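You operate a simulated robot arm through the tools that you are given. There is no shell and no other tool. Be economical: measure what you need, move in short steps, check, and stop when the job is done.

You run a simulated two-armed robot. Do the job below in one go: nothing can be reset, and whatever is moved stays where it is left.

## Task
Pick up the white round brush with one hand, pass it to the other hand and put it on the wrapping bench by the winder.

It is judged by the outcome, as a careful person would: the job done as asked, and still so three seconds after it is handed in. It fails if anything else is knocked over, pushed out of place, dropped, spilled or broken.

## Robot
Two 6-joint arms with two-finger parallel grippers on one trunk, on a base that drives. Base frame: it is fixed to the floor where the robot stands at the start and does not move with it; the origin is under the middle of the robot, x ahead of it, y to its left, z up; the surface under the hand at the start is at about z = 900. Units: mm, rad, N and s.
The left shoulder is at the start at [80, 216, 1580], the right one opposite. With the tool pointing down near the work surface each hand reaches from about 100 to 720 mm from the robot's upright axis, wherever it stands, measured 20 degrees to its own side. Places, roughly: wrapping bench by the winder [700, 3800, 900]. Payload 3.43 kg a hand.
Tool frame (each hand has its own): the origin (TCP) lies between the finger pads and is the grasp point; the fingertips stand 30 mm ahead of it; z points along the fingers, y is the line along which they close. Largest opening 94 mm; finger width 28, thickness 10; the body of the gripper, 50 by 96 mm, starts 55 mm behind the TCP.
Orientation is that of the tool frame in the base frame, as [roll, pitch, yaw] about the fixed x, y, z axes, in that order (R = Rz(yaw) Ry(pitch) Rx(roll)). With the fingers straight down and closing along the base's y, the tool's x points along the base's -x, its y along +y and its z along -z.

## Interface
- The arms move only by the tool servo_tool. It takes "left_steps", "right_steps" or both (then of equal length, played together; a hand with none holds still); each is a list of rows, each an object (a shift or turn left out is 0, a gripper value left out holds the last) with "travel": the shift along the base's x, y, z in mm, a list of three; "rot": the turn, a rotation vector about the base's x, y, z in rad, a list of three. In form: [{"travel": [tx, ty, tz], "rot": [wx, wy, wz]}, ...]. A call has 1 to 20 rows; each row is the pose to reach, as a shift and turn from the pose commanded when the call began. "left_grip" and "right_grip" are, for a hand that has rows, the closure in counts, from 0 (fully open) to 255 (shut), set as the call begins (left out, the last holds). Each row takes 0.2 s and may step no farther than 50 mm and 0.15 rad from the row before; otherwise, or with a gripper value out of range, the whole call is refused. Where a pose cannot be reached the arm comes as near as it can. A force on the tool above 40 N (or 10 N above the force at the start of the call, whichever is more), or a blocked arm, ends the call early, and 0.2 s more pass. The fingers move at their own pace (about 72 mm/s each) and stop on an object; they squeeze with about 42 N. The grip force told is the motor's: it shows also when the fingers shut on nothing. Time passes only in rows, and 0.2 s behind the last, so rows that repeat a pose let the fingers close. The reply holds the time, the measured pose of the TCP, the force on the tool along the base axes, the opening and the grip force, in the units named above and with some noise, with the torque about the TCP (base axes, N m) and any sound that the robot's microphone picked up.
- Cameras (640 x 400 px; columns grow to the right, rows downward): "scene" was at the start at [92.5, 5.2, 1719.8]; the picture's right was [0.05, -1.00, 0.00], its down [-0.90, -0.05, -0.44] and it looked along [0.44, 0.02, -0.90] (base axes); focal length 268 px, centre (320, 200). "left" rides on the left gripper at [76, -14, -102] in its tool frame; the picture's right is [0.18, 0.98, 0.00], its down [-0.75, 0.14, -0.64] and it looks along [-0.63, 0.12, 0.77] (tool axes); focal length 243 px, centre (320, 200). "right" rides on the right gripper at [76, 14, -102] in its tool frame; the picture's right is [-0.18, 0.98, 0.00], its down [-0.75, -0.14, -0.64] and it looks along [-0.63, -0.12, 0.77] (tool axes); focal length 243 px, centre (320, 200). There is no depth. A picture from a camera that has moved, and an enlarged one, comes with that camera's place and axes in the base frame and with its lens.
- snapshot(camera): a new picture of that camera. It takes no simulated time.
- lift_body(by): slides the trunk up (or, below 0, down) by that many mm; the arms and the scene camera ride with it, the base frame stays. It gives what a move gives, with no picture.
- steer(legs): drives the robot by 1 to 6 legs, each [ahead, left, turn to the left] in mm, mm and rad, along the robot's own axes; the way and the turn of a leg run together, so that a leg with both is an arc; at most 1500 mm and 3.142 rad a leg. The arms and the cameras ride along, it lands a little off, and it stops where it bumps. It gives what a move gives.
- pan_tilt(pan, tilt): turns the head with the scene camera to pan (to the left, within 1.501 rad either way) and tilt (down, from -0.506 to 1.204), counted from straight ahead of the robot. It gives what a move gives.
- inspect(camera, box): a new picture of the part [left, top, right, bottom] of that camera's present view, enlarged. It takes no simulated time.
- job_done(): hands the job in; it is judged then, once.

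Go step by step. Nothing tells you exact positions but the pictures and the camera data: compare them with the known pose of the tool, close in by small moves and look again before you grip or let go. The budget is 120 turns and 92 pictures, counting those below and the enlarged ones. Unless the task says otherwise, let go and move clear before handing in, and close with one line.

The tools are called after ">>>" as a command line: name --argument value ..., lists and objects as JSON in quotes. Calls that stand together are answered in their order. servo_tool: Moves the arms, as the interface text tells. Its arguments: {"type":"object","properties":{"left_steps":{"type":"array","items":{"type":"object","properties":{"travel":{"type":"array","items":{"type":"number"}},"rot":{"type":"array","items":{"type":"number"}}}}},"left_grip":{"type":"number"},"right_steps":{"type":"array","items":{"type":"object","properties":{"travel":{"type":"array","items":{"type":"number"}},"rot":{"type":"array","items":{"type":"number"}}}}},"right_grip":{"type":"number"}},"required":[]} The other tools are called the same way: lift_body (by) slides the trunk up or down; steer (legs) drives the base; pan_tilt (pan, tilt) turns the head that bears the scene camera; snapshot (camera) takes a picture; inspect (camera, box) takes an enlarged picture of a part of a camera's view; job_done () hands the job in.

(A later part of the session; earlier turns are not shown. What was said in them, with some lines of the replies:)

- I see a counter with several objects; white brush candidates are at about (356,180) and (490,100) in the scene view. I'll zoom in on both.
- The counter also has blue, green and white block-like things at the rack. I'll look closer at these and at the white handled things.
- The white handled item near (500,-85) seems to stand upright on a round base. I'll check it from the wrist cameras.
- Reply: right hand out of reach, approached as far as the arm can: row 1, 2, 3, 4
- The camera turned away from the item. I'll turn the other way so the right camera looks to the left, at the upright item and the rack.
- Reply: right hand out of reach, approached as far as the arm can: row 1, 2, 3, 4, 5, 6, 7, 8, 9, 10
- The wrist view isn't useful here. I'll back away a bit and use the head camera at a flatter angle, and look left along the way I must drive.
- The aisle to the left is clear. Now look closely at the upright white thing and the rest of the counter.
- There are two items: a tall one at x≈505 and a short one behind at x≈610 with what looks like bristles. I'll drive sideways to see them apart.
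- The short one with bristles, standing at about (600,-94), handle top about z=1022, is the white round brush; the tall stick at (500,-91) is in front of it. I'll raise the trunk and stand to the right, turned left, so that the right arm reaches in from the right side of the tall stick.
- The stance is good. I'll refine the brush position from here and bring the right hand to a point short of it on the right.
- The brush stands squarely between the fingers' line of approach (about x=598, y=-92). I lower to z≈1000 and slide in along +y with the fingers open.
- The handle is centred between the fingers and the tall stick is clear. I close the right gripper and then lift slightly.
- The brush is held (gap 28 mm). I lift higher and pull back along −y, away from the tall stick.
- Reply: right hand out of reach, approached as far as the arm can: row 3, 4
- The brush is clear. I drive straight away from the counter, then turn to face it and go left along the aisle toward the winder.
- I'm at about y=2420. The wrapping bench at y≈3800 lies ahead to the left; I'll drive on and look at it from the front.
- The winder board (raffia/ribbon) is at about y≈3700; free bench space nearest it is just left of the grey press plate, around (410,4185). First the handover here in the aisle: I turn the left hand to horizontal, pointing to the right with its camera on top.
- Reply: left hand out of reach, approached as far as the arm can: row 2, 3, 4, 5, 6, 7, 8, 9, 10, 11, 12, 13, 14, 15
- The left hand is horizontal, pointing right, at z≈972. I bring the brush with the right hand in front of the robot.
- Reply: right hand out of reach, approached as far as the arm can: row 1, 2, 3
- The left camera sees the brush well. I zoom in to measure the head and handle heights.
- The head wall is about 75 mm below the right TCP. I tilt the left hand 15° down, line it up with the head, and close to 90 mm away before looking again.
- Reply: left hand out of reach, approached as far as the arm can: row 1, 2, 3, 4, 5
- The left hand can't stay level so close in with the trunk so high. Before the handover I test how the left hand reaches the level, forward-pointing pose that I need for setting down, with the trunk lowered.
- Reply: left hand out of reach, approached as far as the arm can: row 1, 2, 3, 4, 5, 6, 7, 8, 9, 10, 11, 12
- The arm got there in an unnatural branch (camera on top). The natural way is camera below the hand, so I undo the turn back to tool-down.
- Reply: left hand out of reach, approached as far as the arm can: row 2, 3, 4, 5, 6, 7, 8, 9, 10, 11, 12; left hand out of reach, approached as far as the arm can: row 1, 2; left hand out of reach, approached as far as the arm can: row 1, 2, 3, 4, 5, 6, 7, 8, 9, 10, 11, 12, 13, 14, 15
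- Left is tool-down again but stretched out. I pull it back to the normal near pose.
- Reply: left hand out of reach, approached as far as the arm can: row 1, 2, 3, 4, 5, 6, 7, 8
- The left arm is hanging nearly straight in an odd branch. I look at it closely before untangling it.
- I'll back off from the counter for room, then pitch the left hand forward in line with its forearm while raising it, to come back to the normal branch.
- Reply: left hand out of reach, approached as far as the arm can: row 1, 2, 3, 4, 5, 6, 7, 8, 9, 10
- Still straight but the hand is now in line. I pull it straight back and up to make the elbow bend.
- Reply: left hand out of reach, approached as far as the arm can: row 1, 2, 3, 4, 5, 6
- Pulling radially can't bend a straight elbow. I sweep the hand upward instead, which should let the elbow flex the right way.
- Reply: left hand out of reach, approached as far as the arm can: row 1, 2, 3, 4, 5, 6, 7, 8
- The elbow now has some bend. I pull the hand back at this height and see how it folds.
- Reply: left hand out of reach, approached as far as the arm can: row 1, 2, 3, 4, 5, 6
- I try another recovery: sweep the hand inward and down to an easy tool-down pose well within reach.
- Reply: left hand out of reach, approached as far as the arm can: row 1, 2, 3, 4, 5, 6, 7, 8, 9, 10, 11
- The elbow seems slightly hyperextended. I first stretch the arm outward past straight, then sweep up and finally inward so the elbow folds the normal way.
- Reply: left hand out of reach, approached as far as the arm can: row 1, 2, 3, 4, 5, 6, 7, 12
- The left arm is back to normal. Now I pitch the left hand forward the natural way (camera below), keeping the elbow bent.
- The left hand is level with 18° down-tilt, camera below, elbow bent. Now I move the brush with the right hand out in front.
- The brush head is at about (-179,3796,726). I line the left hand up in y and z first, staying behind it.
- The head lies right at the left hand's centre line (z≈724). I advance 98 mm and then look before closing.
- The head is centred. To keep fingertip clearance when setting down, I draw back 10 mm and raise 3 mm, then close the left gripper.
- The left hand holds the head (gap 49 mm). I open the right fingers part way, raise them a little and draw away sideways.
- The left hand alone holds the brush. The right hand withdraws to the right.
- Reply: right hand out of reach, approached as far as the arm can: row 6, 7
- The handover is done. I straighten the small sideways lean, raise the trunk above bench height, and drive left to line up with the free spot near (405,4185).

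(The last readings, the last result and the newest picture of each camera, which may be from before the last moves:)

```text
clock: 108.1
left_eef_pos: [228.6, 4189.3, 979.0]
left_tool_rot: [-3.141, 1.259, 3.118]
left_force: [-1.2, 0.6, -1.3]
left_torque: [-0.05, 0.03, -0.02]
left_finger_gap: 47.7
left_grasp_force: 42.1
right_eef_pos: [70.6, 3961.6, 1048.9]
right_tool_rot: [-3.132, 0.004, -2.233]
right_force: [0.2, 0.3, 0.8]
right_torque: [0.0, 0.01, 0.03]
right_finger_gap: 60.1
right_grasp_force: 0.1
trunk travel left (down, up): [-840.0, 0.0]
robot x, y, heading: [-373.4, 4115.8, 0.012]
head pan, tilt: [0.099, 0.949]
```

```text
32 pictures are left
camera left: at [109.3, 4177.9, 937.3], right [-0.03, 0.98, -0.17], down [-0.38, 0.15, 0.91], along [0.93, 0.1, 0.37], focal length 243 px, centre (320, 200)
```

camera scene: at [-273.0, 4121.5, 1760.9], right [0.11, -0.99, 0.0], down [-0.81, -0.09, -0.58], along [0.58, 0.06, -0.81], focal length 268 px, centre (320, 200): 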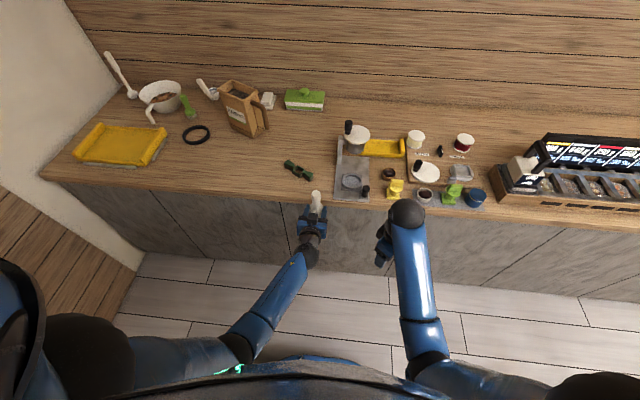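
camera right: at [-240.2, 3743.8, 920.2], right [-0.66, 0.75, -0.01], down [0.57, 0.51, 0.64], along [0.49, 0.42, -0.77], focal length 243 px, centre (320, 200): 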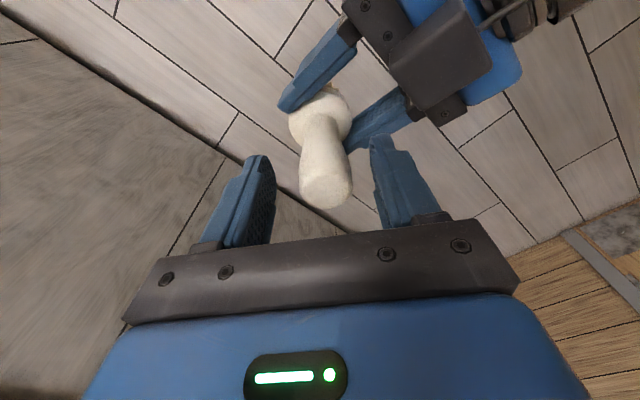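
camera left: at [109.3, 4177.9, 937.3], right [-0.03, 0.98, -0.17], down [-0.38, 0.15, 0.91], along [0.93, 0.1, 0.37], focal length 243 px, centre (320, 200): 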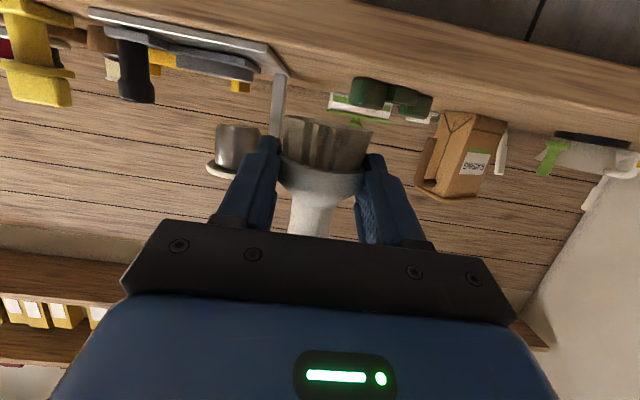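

I check the free spot to the left of the grey plate more closely.

>>> inspect --camera "scene" --box '[260, 110, 420, 220]'

```text
3.64 times, centred on (340, 165) of scene
camera zoom: at [-273.0, 4121.5, 1760.9], right [0.11, -0.99, 0.0], down [-0.81, -0.09, -0.58], along [0.58, 0.06, -0.81], focal length 974 px, centre (247, 327)
```

zoom: 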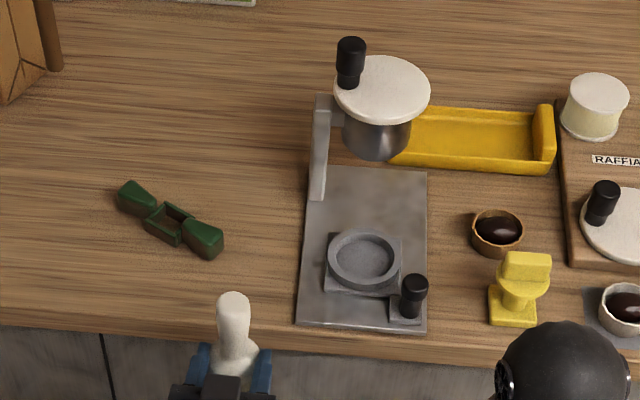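

The spot is free. I drive ahead about 153 mm to bring the brush over the bench at about x=398, y=4184.

>>> steer --legs '[[153, -5, 0]]'

>>> inspect --camera "scene" --box '[230, 130, 430, 290]'

>>> snapshot --camera "right"

```text
clock: 109.5
left_eef_pos: [379.5, 4186.9, 980.3]
left_tool_rot: [3.139, 1.26, 3.119]
left_force: [0.0, 0.6, -1.2]
left_torque: [0.01, 0.02, 0.02]
left_finger_gap: 47.8
left_grasp_force: 42.2
right_eef_pos: [219.2, 3958.0, 1049.7]
right_tool_rot: [-3.129, 0.002, -2.233]
right_force: [0.5, -0.9, 0.2]
right_torque: [0.02, -0.06, 0.05]
right_finger_gap: 60.1
right_grasp_force: 0.0
trunk travel left (down, up): [-840.0, 0.0]
robot x, y, heading: [-226.1, 4110.7, 0.008]
head pan, tilt: [0.099, 0.949]
```

```text
2.50 times, centred on (330, 210) of scene
camera zoom: at [-124.8, 4118.2, 1761.2], right [0.11, -0.99, 0.0], down [-0.81, -0.09, -0.59], along [0.58, 0.06, -0.81], focal length 670 px, centre (295, 175)
```

zoom: 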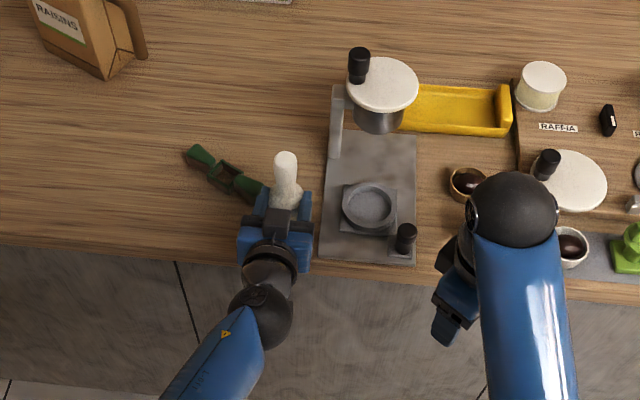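

```text
29 pictures are left
camera right: at [159.3, 3907.1, 1150.8], right [-0.66, 0.75, -0.01], down [0.57, 0.51, 0.65], along [0.49, 0.42, -0.76], focal length 243 px, centre (320, 200)
```

right: 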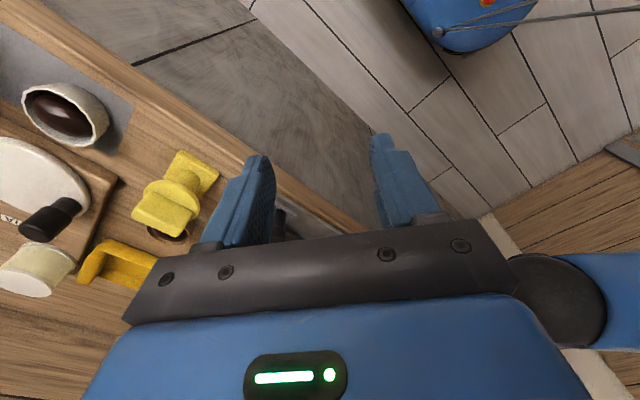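

The brush is upright over the free spot (axis about x=393, y=4184). I lower with the trunk most of the way.

>>> lift_body --by -38

>>> snapshot --camera "left"

>>> inspect --camera "scene" --box '[270, 160, 370, 260]'

```text
clock: 110.3
left_eef_pos: [383.1, 4186.1, 940.2]
left_tool_rot: [3.139, 1.259, 3.119]
left_force: [0.0, 0.3, -0.2]
left_torque: [0.0, 0.0, 0.01]
left_finger_gap: 47.9
left_grasp_force: 41.5
right_eef_pos: [223.0, 3957.7, 1010.6]
right_tool_rot: [-3.133, 0.004, -2.233]
right_force: [-0.8, 0.3, -0.1]
right_torque: [0.02, -0.01, -0.03]
right_finger_gap: 60.1
right_grasp_force: 0.1
trunk travel left (down, up): [-802.0, 38.0]
robot x, y, heading: [-219.1, 4107.9, 0.013]
head pan, tilt: [0.099, 0.949]
```

```text
28 pictures are left
camera left: at [262.3, 4174.7, 898.4], right [-0.03, 0.98, -0.17], down [-0.38, 0.15, 0.91], along [0.93, 0.1, 0.36], focal length 243 px, centre (320, 200)
```

left: 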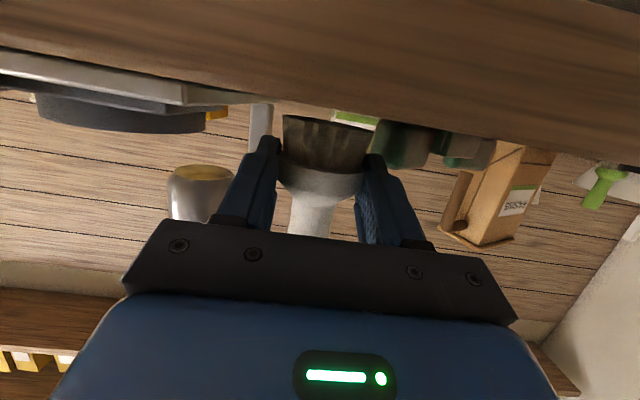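

```text
4.00 times, centred on (320, 210) of scene
camera zoom: at [-118.5, 4118.1, 1722.7], right [0.11, -0.99, 0.0], down [-0.81, -0.09, -0.58], along [0.58, 0.06, -0.81], focal length 1071 px, centre (320, 160)
```

zoom: 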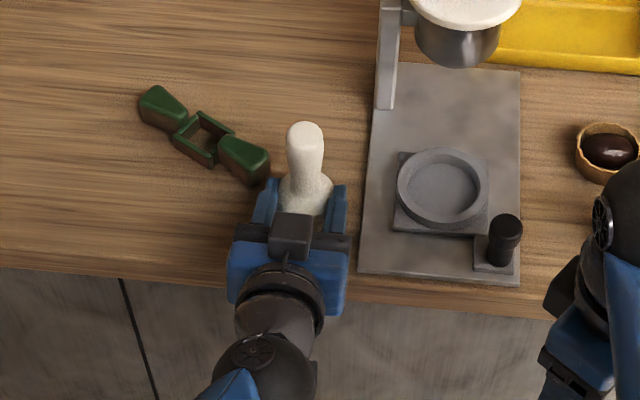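

The clip and plate are clear of the fingers. I go down in small steps watching the force.

>>> servo_tool --left_steps '[{"travel": [0, 0, -2]}, {"travel": [0, 0, -4]}, {"travel": [0, 0, -6]}, {"travel": [0, 0, -7]}]'

>>> snapshot --camera "left"

```text
clock: 111.3
left_eef_pos: [383.2, 4186.4, 932.9]
left_tool_rot: [3.139, 1.26, 3.119]
left_force: [-0.7, 0.6, -0.9]
left_torque: [-0.02, 0.03, -0.01]
left_finger_gap: 48.0
left_grasp_force: 42.3
right_eef_pos: [222.3, 3958.0, 1010.9]
right_tool_rot: [-3.134, 0.003, -2.232]
right_force: [0.0, -0.2, 0.3]
right_torque: [-0.01, 0.03, -0.01]
right_finger_gap: 60.1
right_grasp_force: 0.0
trunk travel left (down, up): [-802.0, 38.0]
robot x, y, heading: [-223.2, 4106.4, 0.011]
head pan, tilt: [0.099, 0.949]
```

```text
26 pictures are left
camera left: at [262.2, 4174.5, 891.7], right [-0.03, 0.98, -0.17], down [-0.38, 0.15, 0.91], along [0.93, 0.1, 0.37], focal length 243 px, centre (320, 200)
```

left: 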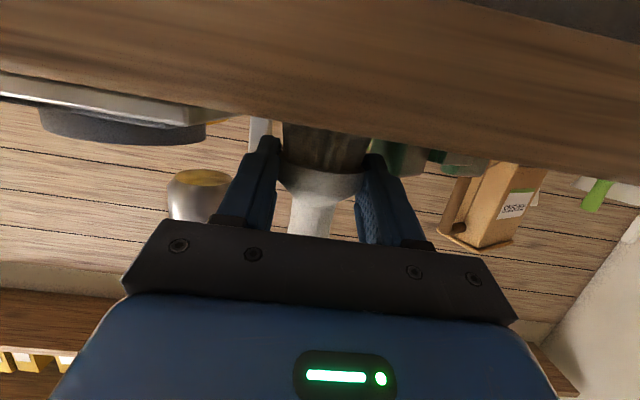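

No contact yet; I continue in 1 mm steps.

>>> servo_tool --left_steps '[{"travel": [0, 0, -1]}, {"travel": [0, 0, -2]}, {"travel": [0, 0, -2.5]}]'

```text
clock: 112.2
left_eef_pos: [383.4, 4186.1, 932.9]
left_tool_rot: [-3.141, 1.26, 3.116]
left_force: [1.6, 0.8, 4.3]
left_torque: [0.0, 0.01, 0.02]
left_finger_gap: 47.9
left_grasp_force: 42.0
right_eef_pos: [222.8, 3958.6, 1010.3]
right_tool_rot: [-3.133, 0.003, -2.231]
right_force: [-0.4, -0.3, 0.6]
right_torque: [0.06, 0.01, 0.02]
right_finger_gap: 59.8
right_grasp_force: 0.0
trunk travel left (down, up): [-802.0, 38.0]
robot x, y, heading: [-219.6, 4108.4, 0.008]
head pan, tilt: [0.099, 0.949]
```

There is contact (4 N up) at the expected height. I open the fingers a little to let go.

>>> servo_tool --left_grip 72 --left_steps '[{"travel": [0, 0, 0]}, {"travel": [0, 0, 0]}, {"travel": [0, 0, 0]}]'

>>> inspect --camera "scene" --box '[270, 160, 370, 260]'

>>> snapshot --camera "left"

```text
clock: 113.0
left_eef_pos: [382.7, 4186.7, 931.0]
left_tool_rot: [3.14, 1.258, 3.118]
left_force: [-0.9, 0.2, -0.1]
left_torque: [-0.02, -0.01, 0.0]
left_finger_gap: 67.5
left_grasp_force: 0.2
right_eef_pos: [222.0, 3958.3, 1010.5]
right_tool_rot: [-3.132, 0.002, -2.231]
right_force: [-0.9, 0.5, 0.8]
right_torque: [0.02, 0.02, -0.04]
right_finger_gap: 60.1
right_grasp_force: 0.2
trunk travel left (down, up): [-802.0, 38.0]
robot x, y, heading: [-223.2, 4109.0, 0.017]
head pan, tilt: [0.099, 0.949]
```

```text
4.00 times, centred on (320, 210) of scene
camera zoom: at [-119.6, 4118.0, 1722.8], right [0.11, -0.99, 0.0], down [-0.81, -0.09, -0.58], along [0.58, 0.06, -0.81], focal length 1071 px, centre (320, 160)
```

zoom: 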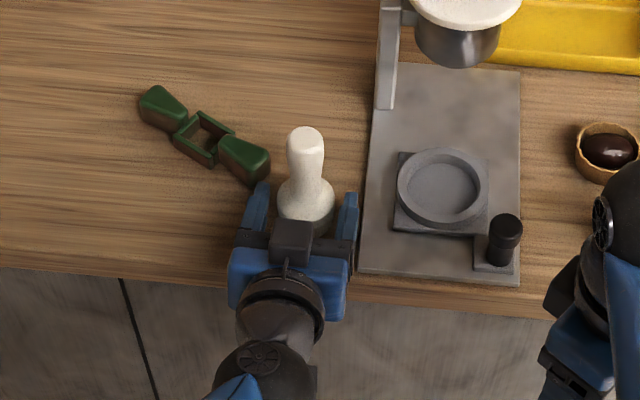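

```text
24 pictures are left
camera left: at [261.8, 4174.6, 889.5], right [-0.03, 0.98, -0.17], down [-0.38, 0.15, 0.91], along [0.93, 0.1, 0.36], focal length 243 px, centre (320, 200)
```

left: 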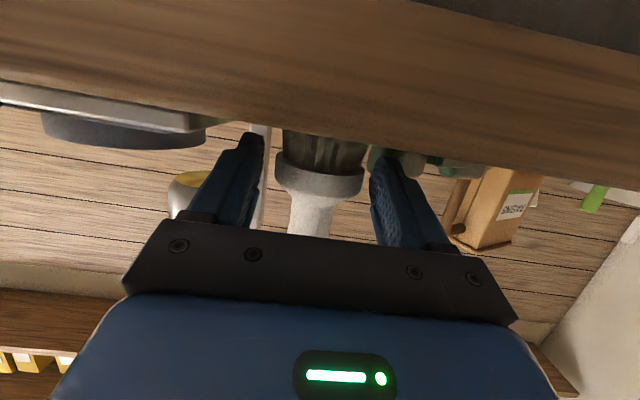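

The brush stands free. I pull the left hand straight back, then drive away.

>>> servo_tool --left_steps '[{"travel": [-15, 0, 1]}, {"travel": [-35, 0, 2]}, {"travel": [-60, 0, 3]}, {"travel": [-90, 0, 5]}]'

>>> steer --legs '[[-200, 0, 0]]'

>>> snapshot --camera "scene"

>>> inspect --camera "scene" --box '[250, 100, 410, 210]'

```text
clock: 114.0
left_eef_pos: [291.1, 4186.4, 935.9]
left_tool_rot: [-3.141, 1.259, 3.119]
left_force: [0.1, -0.8, 1.4]
left_torque: [0.0, -0.05, 0.02]
left_finger_gap: 67.9
left_grasp_force: 0.0
right_eef_pos: [221.9, 3958.1, 1010.5]
right_tool_rot: [-3.132, 0.004, -2.231]
right_force: [-0.6, 0.1, -0.6]
right_torque: [0.0, 0.0, -0.05]
right_finger_gap: 59.9
right_grasp_force: 0.1
trunk travel left (down, up): [-802.0, 38.0]
robot x, y, heading: [-224.4, 4110.2, 0.012]
head pan, tilt: [0.099, 0.949]
```

```text
clock: 115.5
left_eef_pos: [96.6, 4184.3, 933.6]
left_tool_rot: [-3.141, 1.255, 3.117]
left_force: [0.2, 0.2, 0.4]
left_torque: [-0.02, -0.03, 0.04]
left_finger_gap: 67.5
left_grasp_force: 0.1
right_eef_pos: [25.7, 3956.3, 1009.3]
right_tool_rot: [-3.135, 0.0, -2.234]
right_force: [0.7, -0.2, 0.0]
right_torque: [-0.02, 0.06, 0.0]
right_finger_gap: 60.4
right_grasp_force: 0.0
trunk travel left (down, up): [-802.0, 38.0]
robot x, y, heading: [-423.4, 4108.0, 0.006]
head pan, tilt: [0.099, 0.949]
```

```text
23 pictures are left
camera scene: at [-313.4, 4116.2, 1722.3], right [0.11, -0.99, 0.0], down [-0.81, -0.09, -0.58], along [0.57, 0.06, -0.82], focal length 268 px, centre (320, 200)
```

scene: 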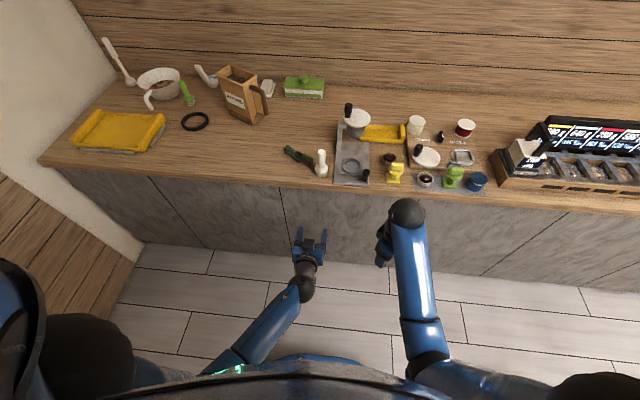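

```text
3.64 times, centred on (330, 155) of scene
camera zoom: at [-313.4, 4116.2, 1722.3], right [0.11, -0.99, 0.0], down [-0.81, -0.09, -0.58], along [0.57, 0.06, -0.82], focal length 974 px, centre (284, 364)
```

zoom: 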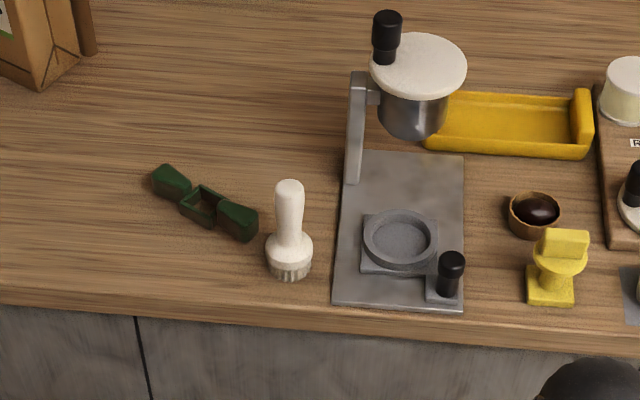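

The brush stands upright on the bench, everything around it is where it was, and both hands are clear. I hand the job in.

>>> job_done

```text
The job is handed in.
```

I picked up the white round brush with the right hand, passed it to the left hand, and stood it upright on the wrapping bench, left of the grey press plate and about 0.3 m from the winder board. That was the nearest free spot. Nothing else on the bench moved.
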